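You operate a simulated robot arm through the tools that you are given. There is no shell and no other tool. Be economical: measure what you need, move in short steps, check, and stop when the job is done.

Carry out the task below with a simulated robot arm. There is one attempt and no reset: what you move stays moved.

TASK
Close the blue tub and scrub the paint smear off the high table.
Fine: scrub with the brush, wetted in the water jar; it ends standing in the jar. What is to be rubbed or washed off counts as gone when no trace of it is left.

The check looks at the end state, three seconds after you hand in, the way a careful person would. Anything else that was tipped, shoved, dropped, spilled or broken makes it a failure.

THE ROBOT
A 6-joint arm with a two-finger parallel gripper, fixed in place. Base frame: the origin is at the foot of the arm, x ahead of it, y to its left, z up; the work surface is at about z = 940. Units: mm, rad, N and s.
With the tool pointing down near the work surface it reaches from about 140 to 820 mm from the base axis. Its first joint turns from -2.897 to 2.897 rad. Payload 3.91 kg.
Tool frame: the origin (TCP) lies between the finger pads and is the grasp point; the fingertips stand 30 mm ahead of it; z points along the fingers, y is the line along which they close. Largest opening 110 mm; finger width 20, thickness 10; the body of the gripper, 48 by 112 mm, starts 55 mm behind the TCP.
Orientation is told as [roll, pitch, yaw] about the base's x, y, z axes, in that order, counted from this pose: with the fingers straight down and closing along the base's y, the tool's x points along the base's -x, its y along +y and its z along -z.

THE INTERFACE
- The arm moves only by the tool step_arm. Its argument "deltas" is a list of rows, each a list of 7 numbers: the shift along the base's x, y, z in units of 40 mm (1.0 is 40 mm), then the turn, a rotation vector about the base's x, y, z in units of 5 degrees (1.0 is 5 degrees), then the opening, from 0 (shut) to 1 (fully open). In form: [[tx, ty, tz, ax, ay, az, grip], ...]. A call has 1 to 10 rows; each row shifts and turns the commanded pose from where the row before left it. A call with a number of a shift or a turn outside -1 to 1 is refused whole. A row lasts 0.2 s, in which the tool goes at most 50 mm and 0.15 rad; a call with a longer step from one row to the next is refused whole, and so is a gripper value outside its range. Where a pose cannot be reached the arm comes as near as it can. A force on the tool above 80 N (or 10 N above the force at the start of the call, whichever is more), or a blocked arm, ends the call early, and 0.2 s more pass. The fingers move at their own pace (about 108 mm/s each) and stop on an object; they squeeze with about 40 N. The grip force told is the motor's: it shows also when the fingers shut on nothing. Time passes only in rows, and 0.2 s behind the last, so rows that do not move let the fingers close. The reply holds the time, the measured pose of the TCP, the force on the tool along the base axes, the opening and the grip force, in the units named above and with some noise, with the torque about the TCP (base axes, N m) and any sound that the robot's microphone picked up.
- Cameras (640 x 400 px; columns grow to the right, rows downward): "scene" is fixed at [58.2, 645, 1631.4]; the picture's right is [-0.82, -0.57, 0.00], its down [-0.47, 0.68, -0.57] and it looks along [0.32, -0.47, -0.82] (base axes); focal length 243 px, centre (320, 200). "wrist" rides on the gripper at [77, 7, -115] in the tool frame; the picture's right is [-0.09, 1.00, 0.00], its down [-0.80, -0.07, -0.59] and it looks along [-0.59, -0.05, 0.80] (tool axes); focal length 270 px, centre (320, 200). There is no depth. A picture from a camera that has moved, and an enlarged one, comes with that camera's place and axes in the base frame and with its lens. The place of the scene camera against the robot may be out by one fixed shift of up to 12 mm in any direction.
- capture(camera): a new picture of that camera. It takes no simulated time.
- raise_lower(by): slides the trunk up (or, below 0, down) by that many mm; the arm rides with it, the base frame stays. It gives what a move gives, with no picture.
- enlarge(camera, box): a new picture of the part [left, top, right, bottom] of that camera's present view, enlarged. It takes no simulated time.
- hand_in(): hands the job in; it is judged then, once.

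Work in short steps. Places have to be worked out from the pictures, the camera data and where the tool is seen: move nearer, look again, correct. Check each grasp and each placing, and mend what went wrong. You have 120 turns and 68 pictures in all, those below and enlarged ones among them. Open the gripper and draw the arm clear of the work before you hand the job in, unless the task says otherwise; then end with one line.

The tools are called after "Request:" by a JSON object that holds its "op" and its "data". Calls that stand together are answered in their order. step_arm: Moves the arm, as the interface text tells. Its arguments: {"type":"object","properties":{"deltas":{"type":"array"}},"required":["deltas"]} The other tools are called the same way: raise_lower (by) slides the trunk up or down; capture (camera) takes a picture; enlarge (camera, box) takes an enlarged picture of a part of a camera's view; hand_in () hands the job in.

At the start:

```text
clock: 0.0
tcp_pos: [251.4, 256.2, 1281.3]
orientation: [0.0, 0.0, -0.001]
ft_force: [0.2, 0.7, 0.3]
ft_torque: [0.03, 0.01, 0.0]
width: 109.8
finger_force: 0.1
trunk travel left (down, up): [-475.0, 65.0]
```

scene: 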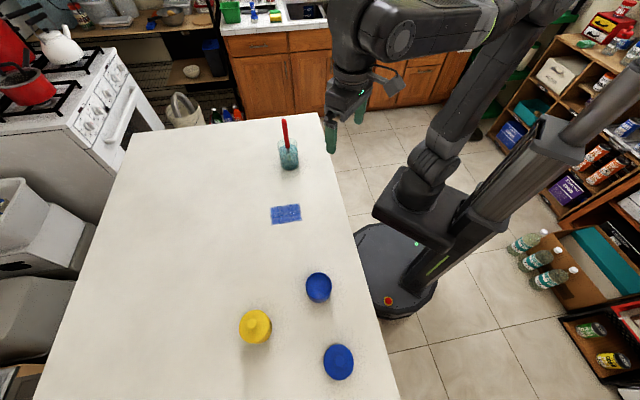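
wrist: 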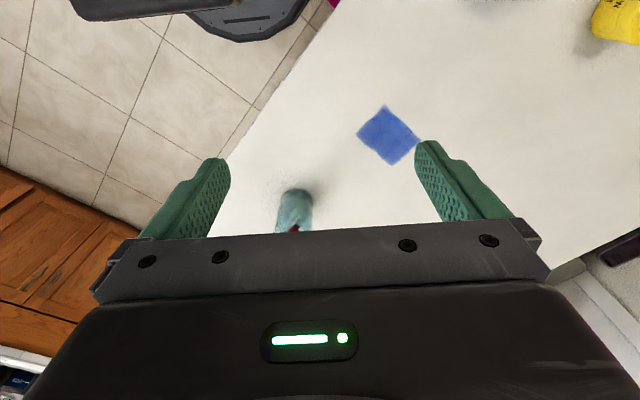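

I'll look closely at the blue items and at the jar before moving.

Request:
{"op": "enlarge", "data": {"camera": "scene", "box": [220, 250, 380, 400]}}

Request:
{"op": "enlarge", "data": {"camera": "scene", "box": [240, 100, 350, 240]}}

```text
2.67 times, centred on (300, 325) of scene
camera zoom: at [58.2, 645.0, 1631.4], right [-0.82, -0.57, 0.0], down [-0.47, 0.68, -0.57], along [0.32, -0.47, -0.82], focal length 649 px, centre (373, -133)
```

zoom: 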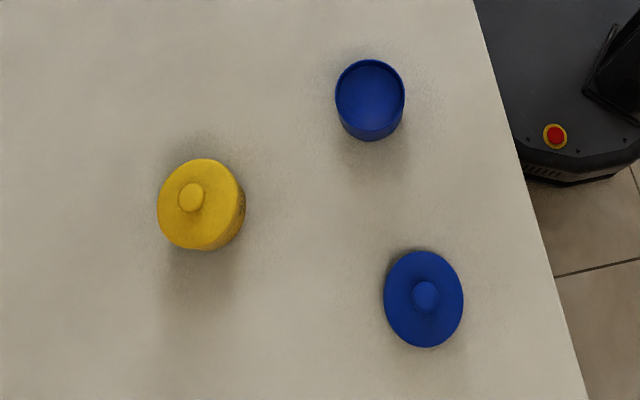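

```text
2.86 times, centred on (295, 170) of scene
camera zoom: at [58.2, 645.0, 1631.4], right [-0.82, -0.57, 0.0], down [-0.47, 0.68, -0.57], along [0.32, -0.47, -0.82], focal length 695 px, centre (391, 286)
```

zoom: 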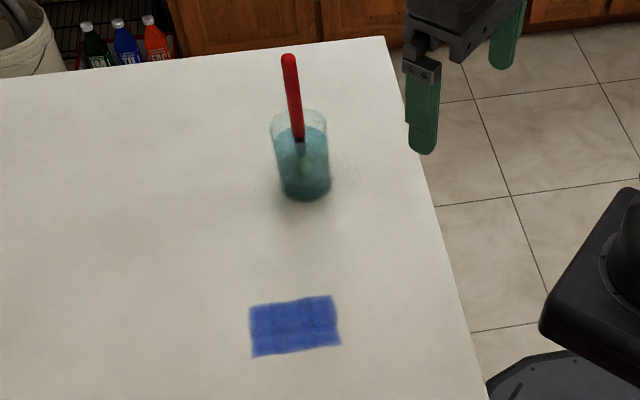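

The tub stands open at about (150, 506), with its lid at about (16, 619), knob up. The scene camera appears shifted by about (-11, +8). I'll move over the lid at height and look from the wrist.

Request:
{"op": "step_arm", "data": {"deltas": [[-0.58, 0.9, -0.3, 0, 0, 0, 1], [-0.58, 0.9, -0.3, 0, 0, 0, 1], [-0.58, 0.9, -0.3, 0, 0, 0, 1], [-0.58, 0.9, -0.3, 0, 0, 0, 1], [-0.58, 0.9, -0.3, 0, 0, 0, 1], [-0.58, 0.9, -0.3, 0, 0, 0, 1], [-0.58, 0.9, -0.3, 0, 0, 0, 1], [-0.58, 0.9, -0.3, 0, 0, 0, 1], [-0.58, 0.9, -0.3, 0, 0, 0, 1], [-0.58, 0.9, -0.3, 0, 0, 0, 1]]}}

Request:
{"op": "capture", "data": {"camera": "wrist"}}

```text
clock: 2.2
tcp_pos: [20.0, 617.8, 1160.8]
orientation: [-0.001, 0.001, 0.0]
ft_force: [1.1, -0.2, 0.3]
ft_torque: [-0.02, 0.02, -0.02]
width: 110.1
finger_force: 0.1
trunk travel left (down, up): [-475.0, 65.0]
```

```text
63 pictures are left
camera wrist: at [-58.1, 625.8, 1275.8], right [0.09, 1.0, 0.0], down [0.8, -0.07, 0.59], along [0.59, -0.05, -0.8], focal length 270 px, centre (320, 200)
```

wrist: 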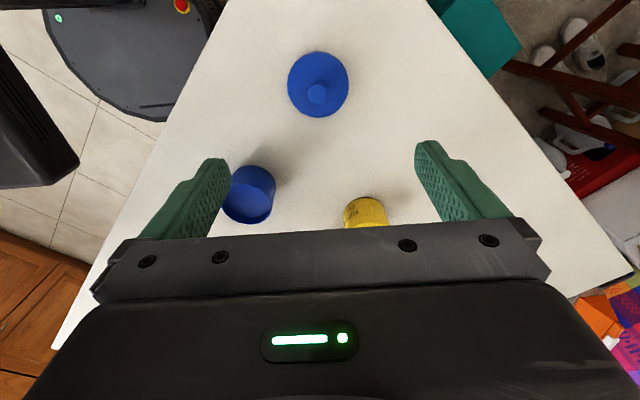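

The lid is nearly under the TCP. I'll enlarge the view to judge the lid and knob heights.

Request:
{"op": "enlarge", "data": {"camera": "wrist", "box": [200, 40, 400, 240]}}

```text
2.00 times, centred on (300, 140) of wrist
camera zoom: at [-58.1, 625.8, 1275.8], right [0.09, 1.0, 0.0], down [0.8, -0.07, 0.59], along [0.59, -0.05, -0.8], focal length 541 px, centre (360, 320)
```

zoom: 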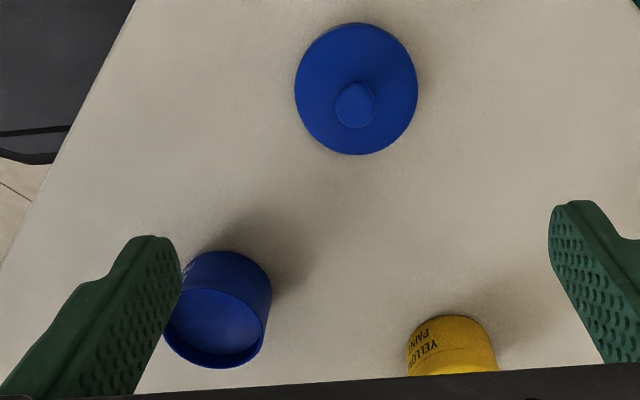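

Estimates: lid centre about (20, 617), lid top z about 957, knob top about 975. I'll descend to just above grasp height and look.

Request:
{"op": "step_arm", "data": {"deltas": [[0, 0, -0.9, 0, 0, 0, 1], [0, 0, -0.9, 0, 0, 0, 1], [0, 0, -0.9, 0, 0, 0, 1], [0, 0, -0.8, 0, 0, 0, 0.6], [0, 0, -0.45, 0, 0, 0, 0.5], [0, 0, 0, 0, 0, 0, 0.5]]}}

Request:
{"op": "capture", "data": {"camera": "wrist"}}

```text
clock: 3.6
tcp_pos: [19.3, 616.1, 1003.7]
orientation: [0.001, 0.0, 0.0]
ft_force: [-0.7, -0.2, -0.3]
ft_torque: [0.02, -0.02, 0.02]
width: 55.2
finger_force: 0.1
trunk travel left (down, up): [-475.0, 65.0]
```

```text
61 pictures are left
camera wrist: at [-58.4, 625.3, 1118.2], right [0.09, 1.0, 0.0], down [0.8, -0.07, 0.59], along [0.59, -0.05, -0.8], focal length 270 px, centre (320, 200)
```

wrist: 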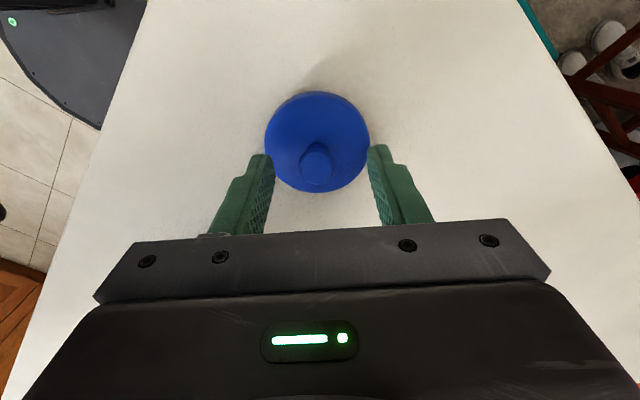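

I'll zoom in on the knob between the fingers.

Request:
{"op": "enlarge", "data": {"camera": "wrist", "box": [240, 80, 400, 240]}}

```text
2.50 times, centred on (320, 160) of wrist
camera zoom: at [-58.4, 625.3, 1118.2], right [0.09, 1.0, 0.0], down [0.8, -0.07, 0.59], along [0.59, -0.05, -0.8], focal length 676 px, centre (320, 300)
```

zoom: 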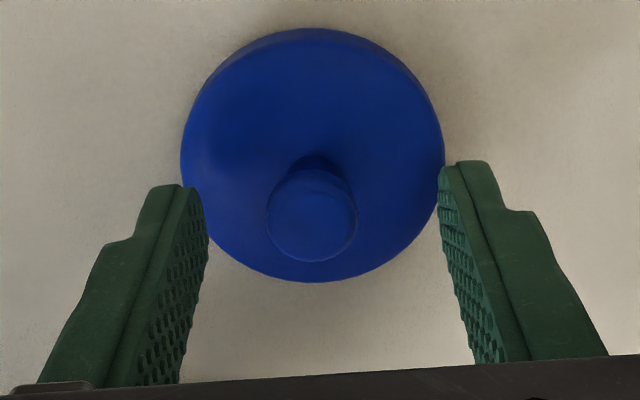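

The knob is centred between the fingers with its top at about 978. I'll lower about 12 mm and close on it.

Request:
{"op": "step_arm", "data": {"deltas": [[0.03, 0.02, -0.3, 0, 0, 0, 0.5], [0, 0, 0, 0, 0, 0, 0.3], [0, 0, 0, 0, 0, 0, 0], [0, 0, 0, 0, 0, 0, 0]]}}

```text
clock: 4.6
tcp_pos: [20.0, 617.6, 990.6]
orientation: [0.0, 0.001, 0.002]
ft_force: [1.2, 0.2, 0.6]
ft_torque: [0.03, -0.01, 0.02]
width: 18.9
finger_force: 40.5
trunk travel left (down, up): [-475.0, 65.0]
```

Gripped (18.9 mm). I'll lift and move to a spot where the wrist camera can see the tub past the lid.

Request:
{"op": "step_arm", "data": {"deltas": [[0, 0, 0.5, 0, 0, 0, 0], [0, 0, 1, 0, 0, 0, 0], [0, 0, 1, 0, 0, 0, 0], [0, 0, 1, 0, 0, 0, 0], [0.33, -0.9, 0, 0, 0, 0, 0], [0.33, -0.9, 0, 0, 0, 0, 0], [0.33, -0.9, 0, 0, 0, 0, 0], [0, 0, 0, 0, 0, 0, 0]]}}

Request:
{"op": "capture", "data": {"camera": "wrist"}}

```text
clock: 6.4
tcp_pos: [61.6, 507.3, 1131.5]
orientation: [0.0, 0.002, 0.001]
ft_force: [-1.5, -0.3, 0.4]
ft_torque: [0.0, -0.03, -0.02]
width: 18.5
finger_force: 39.8
trunk travel left (down, up): [-475.0, 65.0]
```

```text
59 pictures are left
camera wrist: at [-16.1, 515.3, 1245.5], right [0.09, 1.0, 0.0], down [0.8, -0.07, 0.59], along [0.59, -0.05, -0.8], focal length 270 px, centre (320, 200)
```

wrist: 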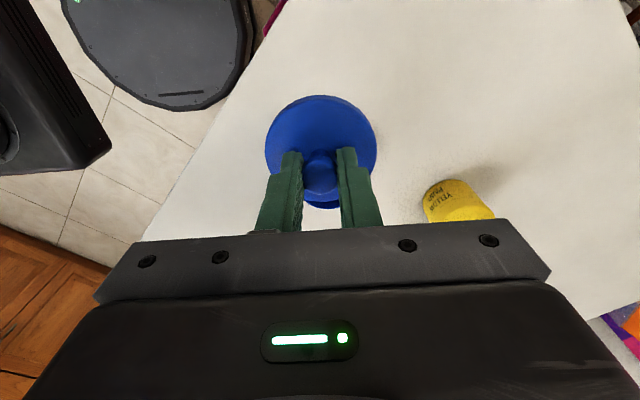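

The lid hides the tub, so I'll offset sideways to see the tub unobstructed.

Request:
{"op": "step_arm", "data": {"deltas": [[0.5, 0.9, 0.5, 0, 0, 0, 0], [0.5, 0.9, 0.5, 0, 0, 0, 0], [0, 0, 0, 0, 0, 0, 0]]}}

Request:
{"op": "enlarge", "data": {"camera": "wrist", "box": [180, 40, 380, 240]}}

```text
clock: 7.2
tcp_pos: [99.8, 580.1, 1172.2]
orientation: [0.0, 0.0, 0.0]
ft_force: [0.7, 0.6, 0.7]
ft_torque: [0.01, 0.01, 0.01]
width: 18.6
finger_force: 39.9
trunk travel left (down, up): [-475.0, 65.0]
```

```text
2.00 times, centred on (280, 140) of wrist
camera zoom: at [22.7, 588.0, 1287.7], right [0.09, 1.0, 0.0], down [0.8, -0.07, 0.59], along [0.59, -0.05, -0.8], focal length 541 px, centre (400, 320)
```

zoom: 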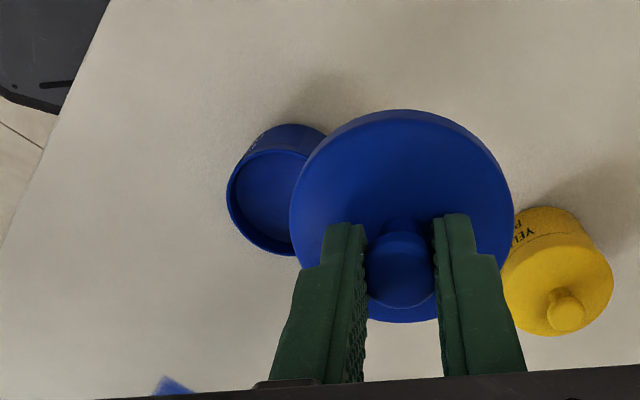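

The tub is half visible at about (151, 506). One more shift will give a clean view.

Request:
{"op": "step_arm", "data": {"deltas": [[0, 1, 0.3, 0, 0, 0, 0], [0, 0.6, 0.3, 0, 0, 0, 0], [0, 0, 0, 0, 0, 0, 0]]}}

Request:
{"op": "enlarge", "data": {"camera": "wrist", "box": [180, 40, 340, 200]}}

```text
clock: 8.0
tcp_pos: [102.9, 642.7, 1196.2]
orientation: [0.001, 0.001, -0.001]
ft_force: [0.0, -0.3, -0.2]
ft_torque: [0.0, 0.01, -0.01]
width: 18.5
finger_force: 40.1
trunk travel left (down, up): [-475.0, 65.0]
```

```text
2.50 times, centred on (260, 120) of wrist
camera zoom: at [25.1, 651.1, 1310.9], right [0.09, 1.0, 0.0], down [0.8, -0.07, 0.59], along [0.59, -0.05, -0.8], focal length 676 px, centre (470, 400)
```

zoom: 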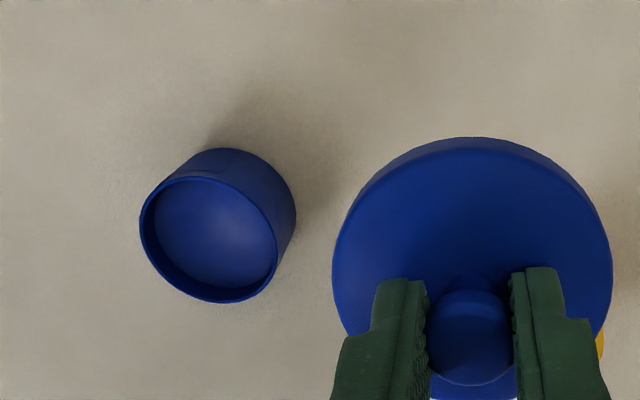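

Tub rim centre is at about (151, 506), rim z about 985. I'll bring the lid to hover over it with a gap.

Request:
{"op": "step_arm", "data": {"deltas": [[0.3, -0.85, -0.5, 0, 0, 0, 0], [0.3, -0.85, -0.5, 0, 0, 0, 0], [0.3, -0.85, -0.5, 0, 0, 0, 0], [0.29, -0.86, -0.5, 0, 0, 0, 0], [0, 0, -0.8, 0, 0, 0, 0], [0, 0, -0.8, 0, 0, 0, 0], [0, 0, 0, 0, 0, 0, 0]]}}

Request:
{"op": "enlarge", "data": {"camera": "wrist", "box": [240, 40, 400, 200]}}

Request:
{"op": "enlarge", "data": {"camera": "scene", "box": [260, 220, 380, 340]}}

```text
clock: 9.6
tcp_pos: [147.8, 507.3, 1050.9]
orientation: [0.0, 0.002, 0.001]
ft_force: [0.3, -0.3, -1.8]
ft_torque: [-0.01, 0.01, 0.0]
width: 18.5
finger_force: 40.2
trunk travel left (down, up): [-475.0, 65.0]
```

```text
2.50 times, centred on (320, 120) of wrist
camera zoom: at [69.6, 515.0, 1165.0], right [0.09, 1.0, 0.0], down [0.8, -0.07, 0.59], along [0.59, -0.05, -0.8], focal length 676 px, centre (320, 400)
```

zoom: 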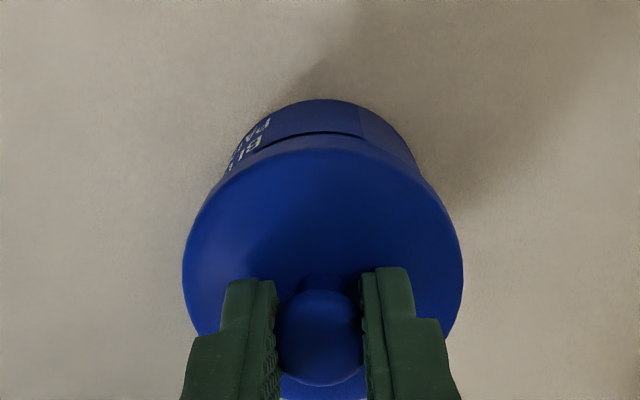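

```text
3.33 times, centred on (320, 280) of scene
camera zoom: at [58.2, 645.0, 1631.4], right [-0.82, -0.57, 0.0], down [-0.47, 0.68, -0.57], along [0.32, -0.47, -0.82], focal length 811 px, centre (320, -67)
```

zoom: 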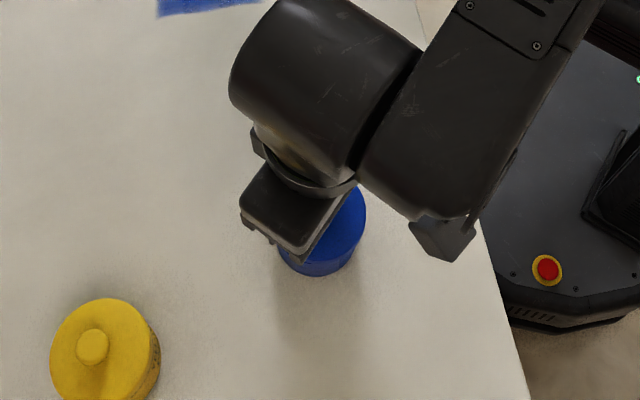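

Sideways alignment looks good, but the tub seems about 3–5 mm further in +x. I'll correct by +3.5 mm, lower a little and compare edges again.

Request:
{"op": "step_arm", "data": {"deltas": [[0.09, 0, -0.2, 0, 0, 0, 0], [0, 0, 0, 0, 0, 0, 0]]}}

Request:
{"op": "enlarge", "data": {"camera": "wrist", "box": [250, 60, 390, 200]}}

```text
clock: 10.2
tcp_pos: [151.3, 506.9, 1042.1]
orientation: [0.0, 0.0, 0.001]
ft_force: [0.0, 0.2, -0.6]
ft_torque: [-0.01, -0.04, -0.01]
width: 18.4
finger_force: 39.9
trunk travel left (down, up): [-475.0, 65.0]
```

```text
2.86 times, centred on (320, 130) of wrist
camera zoom: at [73.5, 515.2, 1157.0], right [0.09, 1.0, 0.0], down [0.8, -0.07, 0.59], along [0.59, -0.05, -0.8], focal length 772 px, centre (320, 400)
```

zoom: 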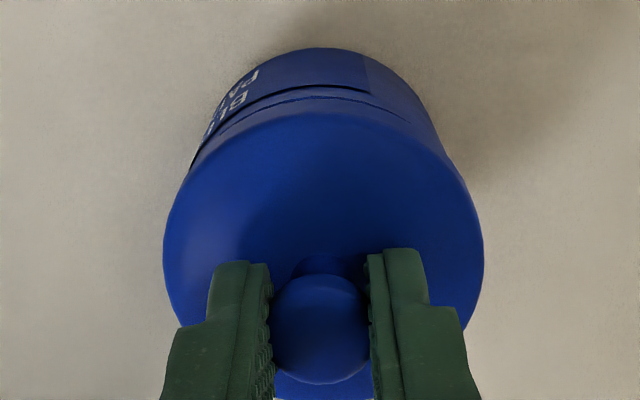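

Edges now line up within about 1 mm. I'll lower gently and watch the force.

Request:
{"op": "step_arm", "data": {"deltas": [[0, 0, -0.07, 0, 0, 0, 0], [0, 0, -0.07, 0, 0, 0, 0]]}}

```text
clock: 10.8
tcp_pos: [150.2, 506.6, 1037.4]
orientation: [-0.001, 0.0, 0.002]
ft_force: [0.4, -0.2, 2.6]
ft_torque: [-0.19, -0.04, 0.0]
width: 18.7
finger_force: 39.7
trunk travel left (down, up): [-475.0, 65.0]
heard: snap
```

A snap was heard, so the lid seems to have clicked on. I'll release, rise and check.

Request:
{"op": "step_arm", "data": {"deltas": [[0, 0, 0, 0, 0, 0, 0.4], [0, 0, 0, 0, 0, 0, 0.4], [0, 0, 0.8, 0, 0, 0, 0.4], [0, 0, 1, 0, 0, 0, 0.4], [-0.3, 0, 1, 0, 0, 0, 0.4], [-0.3, 0.0, 1, 0, 0, 0, 0.4], [0, 0, 0, 0, 0, 0, 0.4]]}}

Request:
{"op": "enlarge", "data": {"camera": "wrist", "box": [240, 20, 400, 180]}}

Request:
{"op": "enlarge", "data": {"camera": "scene", "box": [260, 220, 380, 340]}}

```text
clock: 12.4
tcp_pos: [127.0, 508.3, 1191.9]
orientation: [0.002, 0.001, 0.0]
ft_force: [-0.7, -0.3, 0.3]
ft_torque: [0.01, 0.01, -0.01]
width: 43.9
finger_force: 0.0
trunk travel left (down, up): [-475.0, 65.0]
```

```text
2.50 times, centred on (320, 100) of wrist
camera zoom: at [49.7, 516.8, 1305.4], right [0.09, 1.0, 0.0], down [0.8, -0.07, 0.59], along [0.59, -0.05, -0.8], focal length 676 px, centre (320, 450)
```

zoom: 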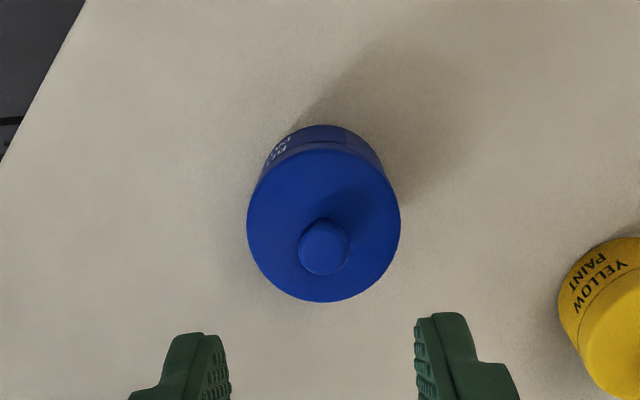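

```text
3.33 times, centred on (320, 280) of scene
camera zoom: at [58.2, 645.0, 1631.4], right [-0.82, -0.57, 0.0], down [-0.47, 0.68, -0.57], along [0.32, -0.47, -0.82], focal length 811 px, centre (320, -67)
```

zoom: 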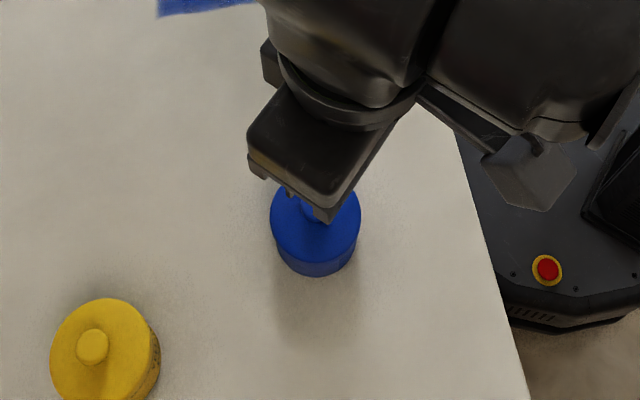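

The lid is on, level and snapped shut. Next I'll go toward the jar and look at the brush.

Request:
{"op": "step_arm", "data": {"deltas": [[0.6, -0.77, 0.25, 0, 0, 0, 0.6], [0.6, -0.77, 0.25, 0, 0, 0, 0.6], [0.6, -0.77, 0.25, 0, 0, 0, 0.6], [0.6, -0.77, 0.25, 0, 0, 0, 0.6], [0.6, -0.77, 0.25, 0, 0, 0, 0.6], [0.6, -0.77, 0.25, 0, 0, 0, 0.6], [0.6, -0.77, 0.25, 0, 0, 0, 0.6], [0.6, -0.77, 0.25, 0, 0, 0, 0.6], [0.6, -0.77, 0.25, 0, 0, 0, 0.6], [0.6, -0.77, 0.25, 0, 0, 0, 0.6]]}}

Request:
{"op": "capture", "data": {"camera": "wrist"}}

Request:
{"op": "enlarge", "data": {"camera": "scene", "box": [240, 100, 340, 200]}}

```text
clock: 14.6
tcp_pos: [369.0, 198.7, 1288.7]
orientation: [0.0, 0.001, 0.0]
ft_force: [0.6, 0.2, -0.1]
ft_torque: [-0.02, 0.01, 0.01]
width: 66.1
finger_force: 0.0
trunk travel left (down, up): [-475.0, 65.0]
```

```text
51 pictures are left
camera wrist: at [291.3, 207.3, 1403.3], right [0.09, 1.0, 0.0], down [0.8, -0.07, 0.59], along [0.59, -0.05, -0.8], focal length 270 px, centre (320, 200)
```

wrist: 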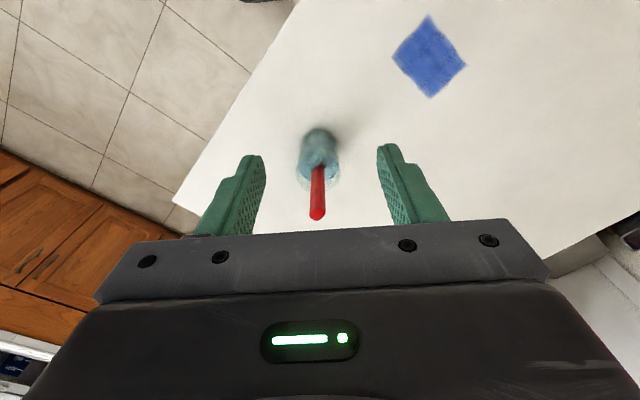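

```text
4.00 times, centred on (290, 150) of scene
camera zoom: at [58.2, 645.0, 1631.4], right [-0.82, -0.57, 0.0], down [-0.47, 0.68, -0.57], along [0.32, -0.47, -0.82], focal length 973 px, centre (440, 400)
```

zoom: 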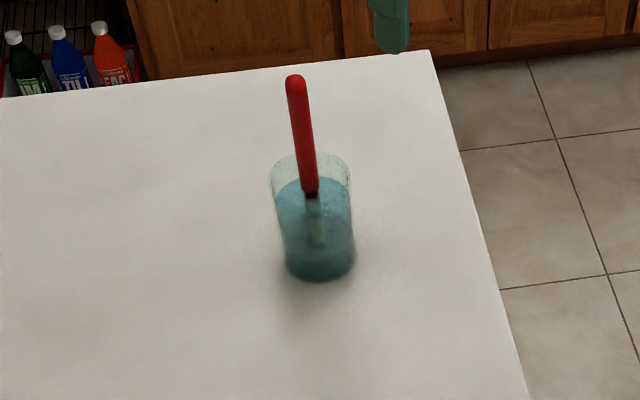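

Handle top is at about (506, 185, 1141) and the brush stands nearly vertical. Jar rim is at z about 1050. I'll go above the handle and check alignment.

Request:
{"op": "step_arm", "data": {"deltas": [[0.86, -0.09, -0.2, 0, 0, 0, 0.6], [0.86, -0.09, -0.2, 0, 0, 0, 0.6], [0.86, -0.09, -0.2, 0, 0, 0, 0.6], [0.86, -0.08, -0.2, 0, 0, 0, 0.6], [0, 0, -0.7, 0, 0, 0, 0.6], [0, 0, -0.7, 0, 0, 0, 0.6], [0, 0, 0, 0, 0, 0, 0.6]]}}

Request:
{"op": "capture", "data": {"camera": "wrist"}}

```text
clock: 16.2
tcp_pos: [504.5, 185.7, 1202.7]
orientation: [0.001, 0.0, 0.0]
ft_force: [0.2, -0.4, -0.2]
ft_torque: [0.01, -0.01, 0.01]
width: 65.8
finger_force: 0.2
trunk travel left (down, up): [-475.0, 65.0]
```

```text
49 pictures are left
camera wrist: at [427.5, 193.8, 1318.4], right [0.09, 1.0, 0.0], down [0.8, -0.07, 0.59], along [0.59, -0.05, -0.8], focal length 270 px, centre (320, 200)
```

wrist: 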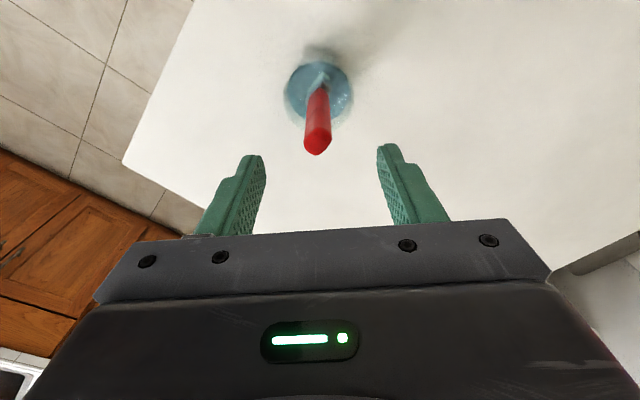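

The handle leans a few degrees toward +x and passes through about (505.5, 186) at z 1100. I'll descend around it and close.

Request:
{"op": "step_arm", "data": {"deltas": [[0.03, 0, -0.85, 0, 0, 0, 0.6], [0, 0, -0.85, 0, 0, 0, 0.6], [0, 0, -0.85, 0, 0, 0, 0.6], [0, 0, 0, 0, 0, 0, 0.5], [0, 0, 0, 0, 0, 0, 0.3], [0, 0, 0, 0, 0, 0, 0], [0, 0, 0, 0, 0, 0, 0]]}}

Request:
{"op": "capture", "data": {"camera": "wrist"}}

```text
clock: 17.8
tcp_pos: [507.6, 187.2, 1096.9]
orientation: [0.0, 0.002, 0.0]
ft_force: [0.3, 0.0, -0.5]
ft_torque: [0.02, -0.02, -0.01]
width: 26.1
finger_force: 40.4
trunk travel left (down, up): [-475.0, 65.0]
```

```text
48 pictures are left
camera wrist: at [429.6, 195.1, 1212.8], right [0.09, 1.0, 0.0], down [0.8, -0.07, 0.59], along [0.59, -0.05, -0.8], focal length 270 px, centre (320, 200)
```

wrist: 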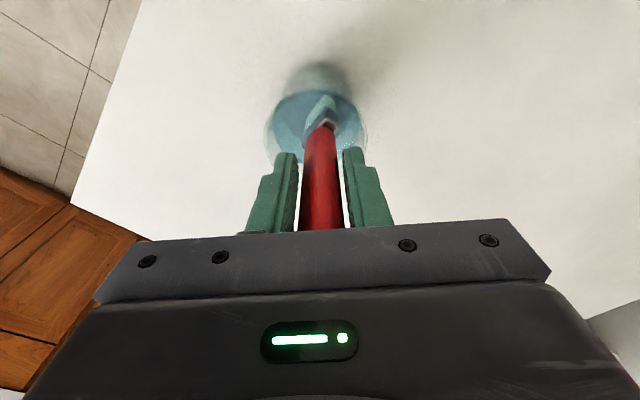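

Gripped at 26 mm. I'll lift straight up until the bristles clear the rim and check.

Request:
{"op": "step_arm", "data": {"deltas": [[0, 0, 0.5, 0, 0, 0, 0], [0, 0, 1, 0, 0, 0, 0], [0, 0, 1, 0, 0, 0, 0], [0, 0, 1, 0, 0, 0, 0], [0, 0, 0.3, 0, 0, 0, 0], [0, 0, 0, 0, 0, 0, 0]]}}

Request:
{"op": "capture", "data": {"camera": "wrist"}}

Request:
{"op": "enlarge", "data": {"camera": "scene", "box": [240, 80, 360, 200]}}

```text
clock: 19.2
tcp_pos: [506.8, 186.5, 1251.4]
orientation: [0.001, 0.0, 0.0]
ft_force: [0.7, -0.2, -0.3]
ft_torque: [0.01, 0.01, -0.01]
width: 25.6
finger_force: 40.1
trunk travel left (down, up): [-475.0, 65.0]
```

```text
47 pictures are left
camera wrist: at [428.5, 194.7, 1365.9], right [0.09, 1.0, 0.0], down [0.8, -0.07, 0.59], along [0.59, -0.05, -0.8], focal length 270 px, centre (320, 200)
```

wrist: 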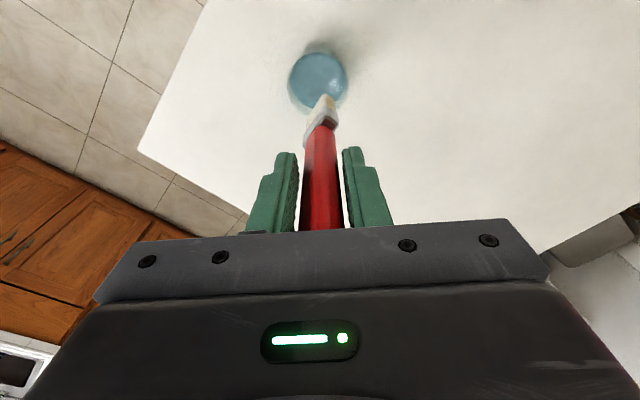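

```text
3.33 times, centred on (300, 140) of scene
camera zoom: at [58.2, 645.0, 1631.4], right [-0.82, -0.57, 0.0], down [-0.47, 0.68, -0.57], along [0.32, -0.47, -0.82], focal length 811 px, centre (387, 400)
```

zoom: 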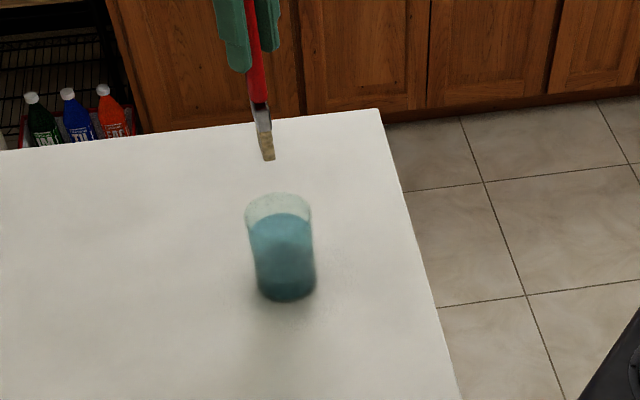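

The brush is held with its tip about 141 mm below the TCP. The smear is a 92×67 mm rectangle centred near (379, 372), long axis along the (1,1) diagonal. I'll move over it at a safe height and re-measure the tip.

Request:
{"op": "step_arm", "data": {"deltas": [[-0.51, 0.745, 0, 0, 0, 0, 0], [-0.51, 0.745, 0, 0, 0, 0, 0], [-0.51, 0.745, 0, 0, 0, 0, 0], [-0.51, 0.745, 0, 0, 0, 0, 0], [-0.51, 0.745, 0, 0, 0, 0, 0], [-0.51, 0.745, 0, 0, 0, 0, 0], [0, 0, -0.9, 0, 0, 0, 0], [0, 0, -0.9, 0, 0, 0, 0], [0, 0, -0.6, 0, 0, 0, 0], [0, 0, 0, 0, 0, 0, 0]]}}

Request:
{"op": "capture", "data": {"camera": "wrist"}}

Request:
{"op": "enlarge", "data": {"camera": "scene", "box": [240, 130, 360, 250]}}

```text
clock: 21.4
tcp_pos: [384.8, 365.6, 1156.3]
orientation: [0.001, 0.0, 0.0]
ft_force: [-0.6, -0.1, -1.0]
ft_torque: [-0.01, 0.02, 0.02]
width: 16.0
finger_force: 39.6
trunk travel left (down, up): [-475.0, 65.0]
```

```text
45 pictures are left
camera wrist: at [306.3, 373.1, 1270.4], right [0.09, 1.0, 0.0], down [0.8, -0.07, 0.59], along [0.59, -0.05, -0.8], focal length 270 px, centre (320, 200)
```

wrist: 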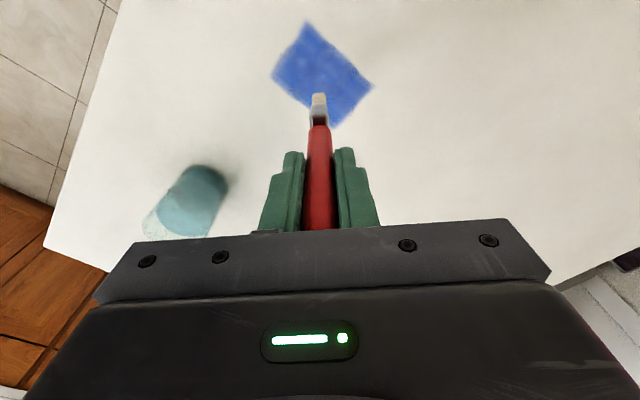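

```text
3.33 times, centred on (300, 190) of scene
camera zoom: at [58.2, 645.0, 1631.4], right [-0.82, -0.57, 0.0], down [-0.47, 0.68, -0.57], along [0.32, -0.47, -0.82], focal length 811 px, centre (387, 233)
```

zoom: 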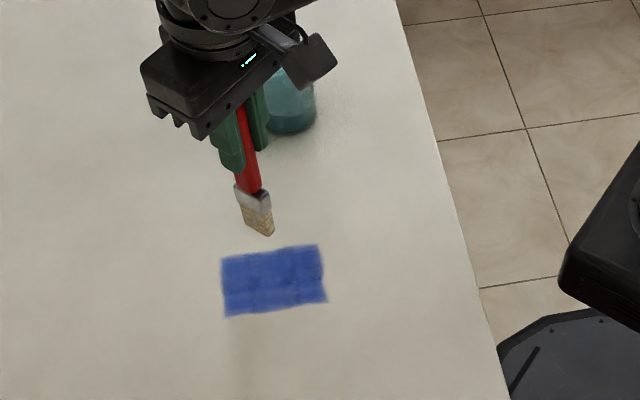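

The brush settled in the grip (16 mm), bristles about 24 mm wide along x, tip roughly (-11, +1, -141) from the TCP. I'll descend onto the smear and find contact by force.

Request:
{"op": "step_arm", "data": {"deltas": [[0.1, 0.08, -0.8, 0, 0, 0, 0], [0, 0, -0.6, 0, 0, 0, 0], [0, 0, -0.2, 0, 0, 0, 0], [0, 0, 0, 0, 0, 0, 0]]}}

Request:
{"op": "enlarge", "data": {"camera": "scene", "box": [240, 150, 340, 250]}}

```text
clock: 22.4
tcp_pos: [388.0, 368.0, 1091.4]
orientation: [-0.001, 0.0, 0.001]
ft_force: [-0.6, -0.2, -0.5]
ft_torque: [-0.03, -0.02, -0.01]
width: 16.1
finger_force: 40.0
trunk travel left (down, up): [-475.0, 65.0]
```

```text
4.00 times, centred on (290, 200) of scene
camera zoom: at [58.2, 645.0, 1631.4], right [-0.82, -0.57, 0.0], down [-0.47, 0.68, -0.57], along [0.32, -0.47, -0.82], focal length 973 px, centre (440, 200)
```

zoom: 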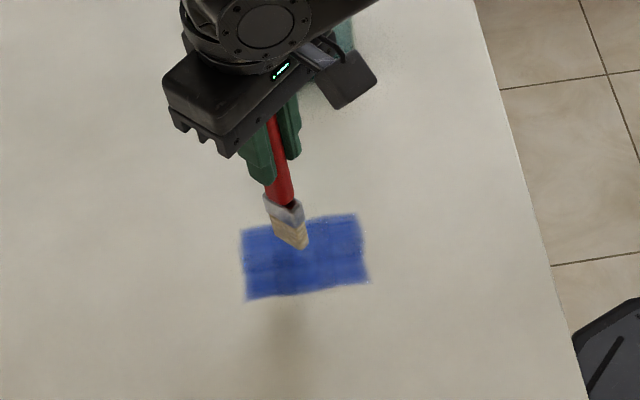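

No contact yet, so I'll continue down in 4 mm steps.

Request:
{"op": "step_arm", "data": {"deltas": [[0, 0, -0.1, 0, 0, 0, 0], [0, 0, -0.1, 0, 0, 0, 0], [0, 0, -0.05, 0, 0, 0, 0], [0, 0, 0, 0, 0, 0, 0]]}}

Request:
{"op": "enlarge", "data": {"camera": "wrist", "box": [240, 20, 400, 180]}}

```text
clock: 23.4
tcp_pos: [387.9, 368.4, 1080.3]
orientation: [-0.001, -0.001, 0.0]
ft_force: [0.7, -0.9, -0.2]
ft_torque: [-0.01, 0.0, 0.03]
width: 16.3
finger_force: 39.7
trunk travel left (down, up): [-475.0, 65.0]
```

```text
2.50 times, centred on (320, 100) of wrist
camera zoom: at [310.5, 376.5, 1195.3], right [0.09, 1.0, 0.0], down [0.8, -0.07, 0.59], along [0.59, -0.05, -0.8], focal length 676 px, centre (320, 450)
```

zoom: 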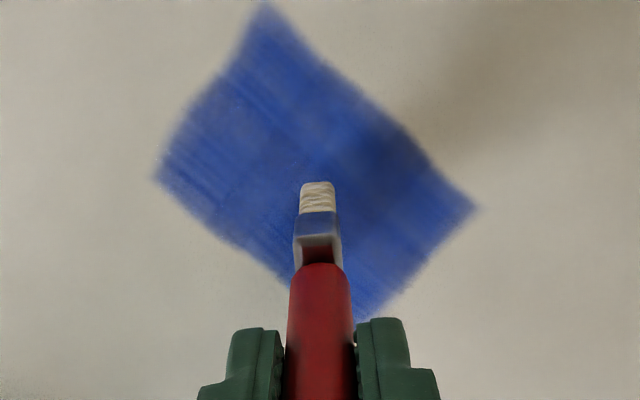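

Still above the table, so continue down gently.

Request:
{"op": "step_arm", "data": {"deltas": [[0, 0, -0.08, 0, 0, 0, 0], [0, 0, -0.08, 0, 0, 0, 0], [0, 0, -0.08, 0, 0, 0, 0], [0, 0, 0, 0, 0, 0, 0]]}}

Request:
{"op": "enlarge", "data": {"camera": "scene", "box": [250, 170, 330, 250]}}

```text
clock: 24.4
tcp_pos: [386.8, 368.0, 1070.9]
orientation: [-0.001, -0.001, 0.0]
ft_force: [-0.7, -0.3, 1.9]
ft_torque: [0.02, -0.04, 0.0]
width: 16.5
finger_force: 40.3
trunk travel left (down, up): [-475.0, 65.0]
```

```text
5.00 times, centred on (290, 210) of scene
camera zoom: at [58.2, 645.0, 1631.4], right [-0.82, -0.57, 0.0], down [-0.47, 0.68, -0.57], along [0.32, -0.47, -0.82], focal length 1217 px, centre (470, 150)
```

zoom: 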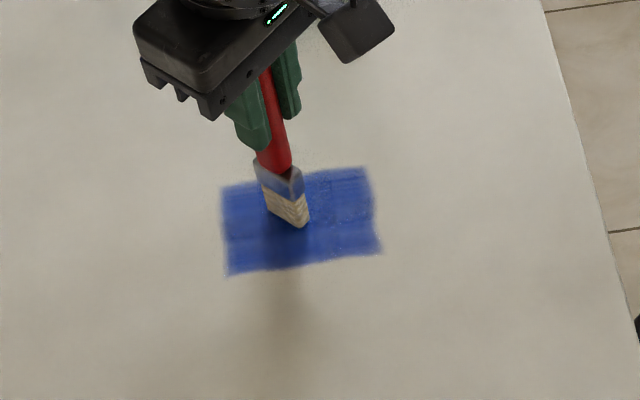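

There may be a slight contact force. Two more 2 mm steps.

Request:
{"op": "step_arm", "data": {"deltas": [[0, 0, -0.05, 0, 0, 0, 0], [0, 0, -0.05, 0, 0, 0, 0], [0, 0, 0, 0, 0, 0, 0]]}}

```text
clock: 25.2
tcp_pos: [386.4, 368.1, 1069.5]
orientation: [0.004, -0.004, 0.0]
ft_force: [0.3, -1.1, 28.9]
ft_torque: [-0.07, -0.48, -0.01]
width: 16.3
finger_force: 40.0
trunk travel left (down, up): [-475.0, 65.0]
```

Firm contact at TCP z about 1070. I'll ease the pressure slightly, go to a corner of the smear and do the first stroke along its long axis.

Request:
{"op": "step_arm", "data": {"deltas": [[0, 0, 0.03, 0, 0, 0, 0], [-0.92, -0.176, 0, 0, 0, 0, 0], [-0.92, -0.176, 0, 0, 0, 0, 0], [0.55, 0.55, 0, 0, 0, 0, 0], [0.55, 0.55, 0, 0, 0, 0, 0], [0.55, 0.55, 0, 0, 0, 0, 0], [0.55, 0.55, 0, 0, 0, 0, 0]]}}

Request:
{"op": "enlarge", "data": {"camera": "wrist", "box": [220, 0, 420, 200]}}

Request:
{"op": "enlarge", "data": {"camera": "scene", "box": [240, 160, 340, 260]}}

```text
clock: 26.8
tcp_pos: [402.2, 440.9, 1069.1]
orientation: [0.0, -0.002, 0.0]
ft_force: [0.7, 0.4, 6.1]
ft_torque: [0.03, 0.0, 0.01]
width: 16.5
finger_force: 39.7
trunk travel left (down, up): [-475.0, 65.0]
```

```text
2.00 times, centred on (320, 100) of wrist
camera zoom: at [323.2, 449.4, 1183.4], right [0.09, 1.0, 0.0], down [0.8, -0.07, 0.6], along [0.59, -0.05, -0.8], focal length 541 px, centre (320, 400)
```

zoom: 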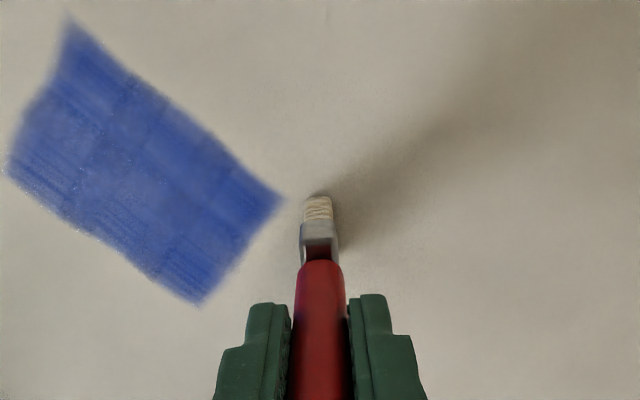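

```text
4.00 times, centred on (290, 210) of scene
camera zoom: at [58.2, 645.0, 1631.4], right [-0.82, -0.57, 0.0], down [-0.47, 0.68, -0.57], along [0.32, -0.47, -0.82], focal length 973 px, centre (440, 160)
```

zoom: 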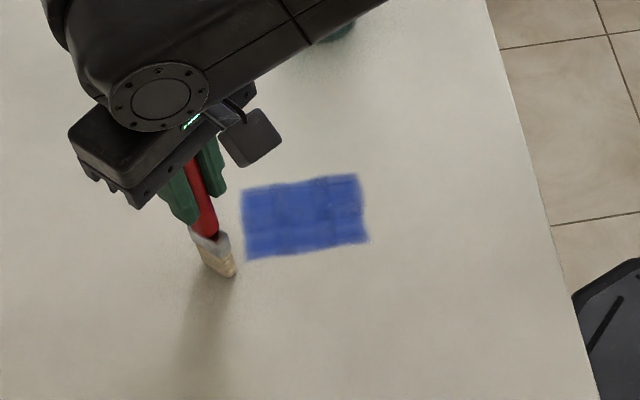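

The brush drags fine with light force, though the first lane ran just along the outside edge. I'll continue with lanes inside the smear and a bit more pressure.

Request:
{"op": "step_arm", "data": {"deltas": [[0.28, -0.28, -0.03, 0, 0, 0, 0], [-0.55, -0.55, 0, 0, 0, 0, 0], [-0.55, -0.55, 0, 0, 0, 0, 0], [-0.55, -0.55, 0, 0, 0, 0, 0], [-0.55, -0.55, 0, 0, 0, 0, 0], [0.21, -0.21, 0, 0, 0, 0, 0], [0.55, 0.55, 0, 0, 0, 0, 0], [0.55, 0.55, 0, 0, 0, 0, 0], [0.55, 0.55, 0, 0, 0, 0, 0], [0.55, 0.55, 0, 0, 0, 0, 0]]}}

Request:
{"op": "enlarge", "data": {"camera": "scene", "box": [240, 160, 340, 260]}}

```text
clock: 29.0
tcp_pos: [422.0, 422.9, 1068.8]
orientation: [0.0, 0.0, -0.001]
ft_force: [0.4, 0.1, -0.4]
ft_torque: [0.02, 0.0, -0.01]
width: 16.0
finger_force: 39.9
trunk travel left (down, up): [-475.0, 65.0]
```

```text
4.00 times, centred on (290, 210) of scene
camera zoom: at [58.2, 645.0, 1631.4], right [-0.82, -0.57, 0.0], down [-0.47, 0.68, -0.57], along [0.32, -0.47, -0.82], focal length 973 px, centre (440, 160)
```

zoom: 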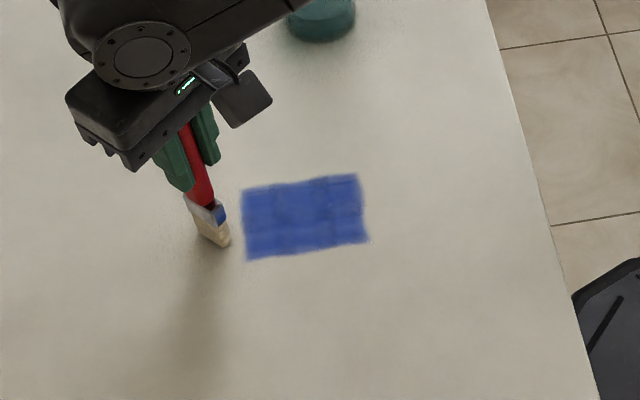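

Force is now zero, so the brush isn't pressing. I'll re-find contact here.

Request:
{"op": "step_arm", "data": {"deltas": [[0, 0, -0.05, 0, 0, 0, 0], [0, 0, -0.05, 0, 0, 0, 0], [0, 0, 0, 0, 0, 0, 0]]}}

Request:
{"op": "enlarge", "data": {"camera": "wrist", "box": [220, 0, 420, 200]}}

```text
clock: 29.8
tcp_pos: [422.5, 422.5, 1068.5]
orientation: [0.006, -0.005, 0.0]
ft_force: [0.4, 0.5, 29.7]
ft_torque: [0.08, 0.07, -0.03]
width: 16.4
finger_force: 40.4
trunk travel left (down, up): [-475.0, 65.0]
```

```text
2.00 times, centred on (320, 100) of wrist
camera zoom: at [343.5, 429.7, 1182.2], right [0.09, 1.0, 0.01], down [0.8, -0.07, 0.6], along [0.6, -0.05, -0.8], focal length 541 px, centre (320, 400)
```

zoom: 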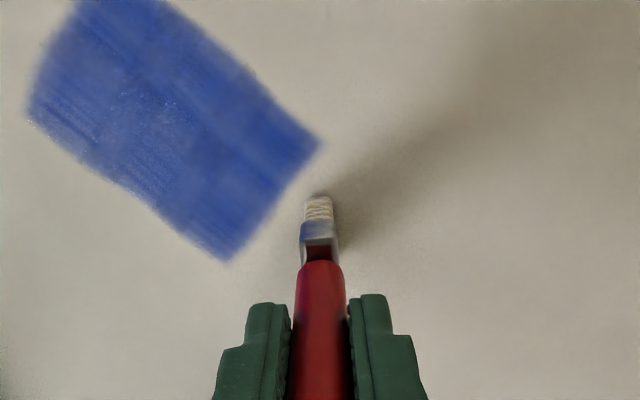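

Contact is restored at about 30 N. I'll do a slower stroke back across the smear at this pressure and see the effect.

Request:
{"op": "step_arm", "data": {"deltas": [[-0.3, -0.3, 0, 0, 0, 0, 0], [-0.3, -0.3, 0, 0, 0, 0, 0], [-0.3, -0.3, 0, 0, 0, 0, 0], [-0.3, -0.3, 0, 0, 0, 0, 0], [-0.3, -0.3, 0, 0, 0, 0, 0], [-0.3, -0.3, 0, 0, 0, 0, 0], [-0.3, -0.3, 0, 0, 0, 0, 0]]}}

Request:
{"op": "enlarge", "data": {"camera": "scene", "box": [240, 160, 340, 260]}}

```text
clock: 31.4
tcp_pos: [336.2, 338.7, 1064.1]
orientation: [0.001, -0.001, 0.0]
ft_force: [2.9, 3.4, 28.2]
ft_torque: [0.47, -0.22, -0.02]
width: 16.3
finger_force: 40.1
trunk travel left (down, up): [-475.0, 65.0]
```

```text
4.00 times, centred on (290, 210) of scene
camera zoom: at [58.2, 645.0, 1631.4], right [-0.82, -0.57, 0.0], down [-0.47, 0.68, -0.57], along [0.32, -0.47, -0.82], focal length 973 px, centre (440, 160)
```

zoom: 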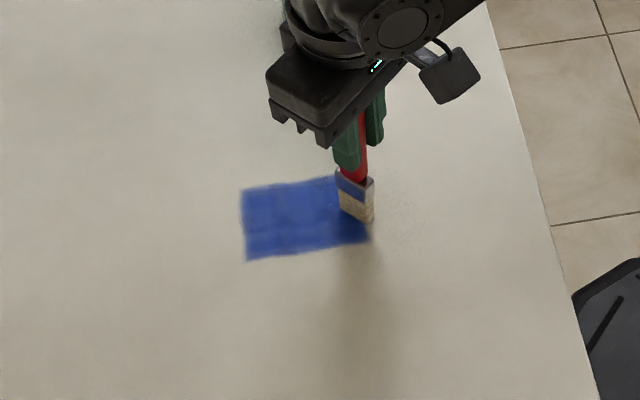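

The effect isn't obvious. I'll lift, back away and inspect the smear closely.

Request:
{"op": "step_arm", "data": {"deltas": [[0, 0, 0.5, 0, 0, 0, 0], [-0.7, 0.2, 0.5, 0, 0, 0, 0], [-0.7, 0.2, 0.2, 0, 0, 0, 0], [0, 0, 0, 0, 0, 0, 0]]}}

Request:
{"op": "capture", "data": {"camera": "wrist"}}

Request:
{"op": "enlarge", "data": {"camera": "scene", "box": [250, 180, 320, 240]}}

```text
clock: 32.4
tcp_pos: [280.7, 355.7, 1112.1]
orientation: [0.001, -0.001, 0.0]
ft_force: [-1.2, -0.3, -1.0]
ft_torque: [0.03, -0.02, 0.02]
width: 16.1
finger_force: 39.7
trunk travel left (down, up): [-475.0, 65.0]
```

```text
35 pictures are left
camera wrist: at [202.5, 363.8, 1226.5], right [0.09, 1.0, 0.0], down [0.8, -0.07, 0.59], along [0.59, -0.05, -0.8], focal length 270 px, centre (320, 200)
```

wrist: 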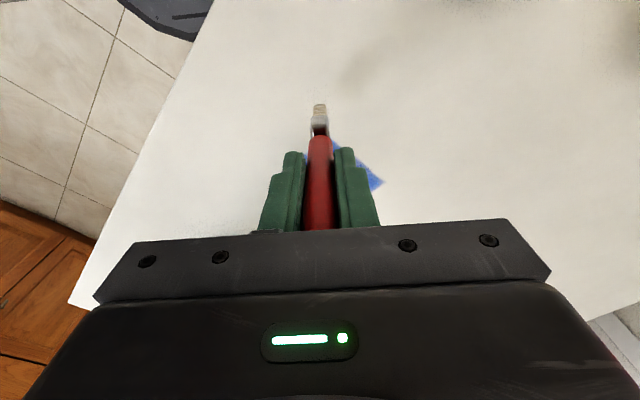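

```text
6.67 times, centred on (285, 210) of scene
camera zoom: at [58.2, 645.0, 1631.4], right [-0.82, -0.57, 0.0], down [-0.47, 0.68, -0.57], along [0.32, -0.47, -0.82], focal length 1622 px, centre (553, 133)
```

zoom: 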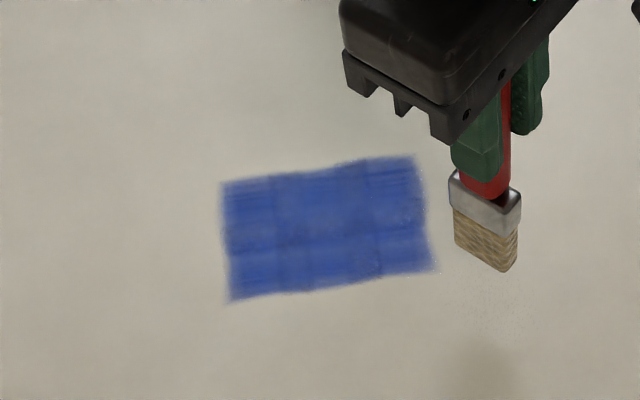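

The smear is only slightly faded. The tip is now nearly under the TCP, about (-2, +3). I'll go back with proper pressure and scrub the first lane repeatedly to gauge the removal rate.

Request:
{"op": "step_arm", "data": {"deltas": [[0.57, -0.06, 0, 0, 0, 0, 0], [0.56, -0.06, -0.6, 0, 0, 0, 0], [0, 0, -0.6, 0, 0, 0, 0], [0.58, 0.58, -0.02, 0, 0, 0, 0], [0.58, 0.58, 0, 0, 0, 0, 0], [0.58, 0.58, 0, 0, 0, 0, 0], [-0.58, -0.58, 0, 0, 0, 0, 0], [-0.58, -0.58, 0, 0, 0, 0, 0], [-0.58, -0.58, 0, 0, 0, 0, 0]]}}

```text
clock: 34.4
tcp_pos: [327.0, 348.6, 1063.4]
orientation: [0.002, -0.001, -0.001]
ft_force: [0.2, 0.1, 28.5]
ft_torque: [0.07, 0.12, 0.02]
width: 16.1
finger_force: 40.3
trunk travel left (down, up): [-475.0, 65.0]
```

Holding 28 N. Continuing with two more strokes on adjacent lanes.

Request:
{"op": "step_arm", "data": {"deltas": [[0.18, -0.18, 0, 0, 0, 0, 0], [0.58, 0.58, 0, 0, 0, 0, 0], [0.58, 0.58, 0, 0, 0, 0, 0], [0.58, 0.58, 0, 0, 0, 0, 0], [-0.58, -0.58, 0, 0, 0, 0, 0], [-0.58, -0.58, 0, 0, 0, 0, 0], [-0.58, -0.58, 0, 0, 0, 0, 0]]}}

Request:
{"op": "enlarge", "data": {"camera": "scene", "box": [250, 180, 320, 240]}}

```text
clock: 36.0
tcp_pos: [334.0, 342.2, 1062.9]
orientation: [0.002, -0.002, -0.003]
ft_force: [0.9, 0.7, 29.8]
ft_torque: [0.09, -0.08, -0.02]
width: 16.4
finger_force: 40.2
trunk travel left (down, up): [-475.0, 65.0]
```

```text
6.67 times, centred on (285, 210) of scene
camera zoom: at [58.2, 645.0, 1631.4], right [-0.82, -0.57, 0.0], down [-0.47, 0.68, -0.57], along [0.32, -0.47, -0.82], focal length 1622 px, centre (553, 133)
```

zoom: 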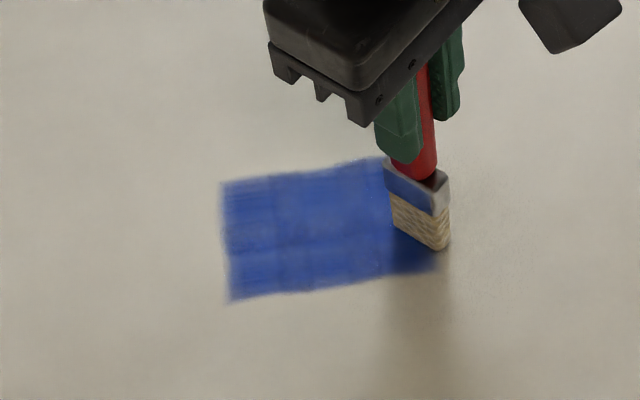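

Scrubbing isn't removing the paint, so the brush probably isn't wet any more. I'll lift it and take it back to the jar for a deliberate dip.

Request:
{"op": "step_arm", "data": {"deltas": [[0, 0, 0.5, 0, 0, 0, 0], [0, 0, 1, 0, 0, 0, 0], [0, 0, 1, 0, 0, 0, 0], [0, 0, 1, 0, 0, 0, 0], [0.53, -0.71, 0.16, 0, 0, 0, 0], [0.53, -0.71, 0.16, 0, 0, 0, 0], [0.53, -0.71, 0.16, 0, 0, 0, 0], [0.53, -0.71, 0.16, 0, 0, 0, 0], [0.53, -0.71, 0.16, 0, 0, 0, 0], [0, 0, 0, 0, 0, 0, 0]]}}

Request:
{"op": "capture", "data": {"camera": "wrist"}}

Request:
{"op": "enlarge", "data": {"camera": "scene", "box": [240, 90, 340, 240]}}

```text
clock: 38.2
tcp_pos: [438.2, 199.9, 1236.2]
orientation: [0.0, -0.001, 0.0]
ft_force: [0.6, 0.8, -0.9]
ft_torque: [0.0, 0.0, -0.01]
width: 16.3
finger_force: 39.6
trunk travel left (down, up): [-475.0, 65.0]
```

```text
32 pictures are left
camera wrist: at [361.6, 207.9, 1350.2], right [0.09, 1.0, 0.0], down [0.8, -0.07, 0.59], along [0.59, -0.05, -0.8], focal length 270 px, centre (320, 200)
```

wrist: 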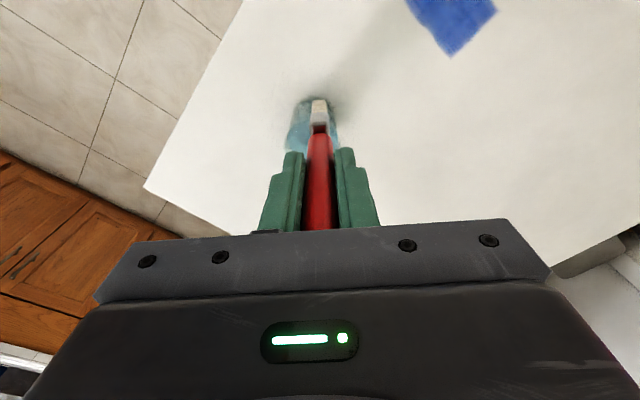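

```text
2.67 times, centred on (290, 165) of scene
camera zoom: at [58.2, 645.0, 1631.4], right [-0.82, -0.57, 0.0], down [-0.47, 0.68, -0.57], along [0.32, -0.47, -0.82], focal length 649 px, centre (400, 293)
```

zoom: 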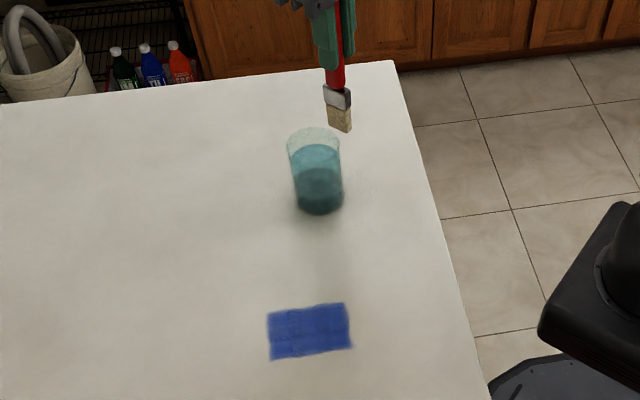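

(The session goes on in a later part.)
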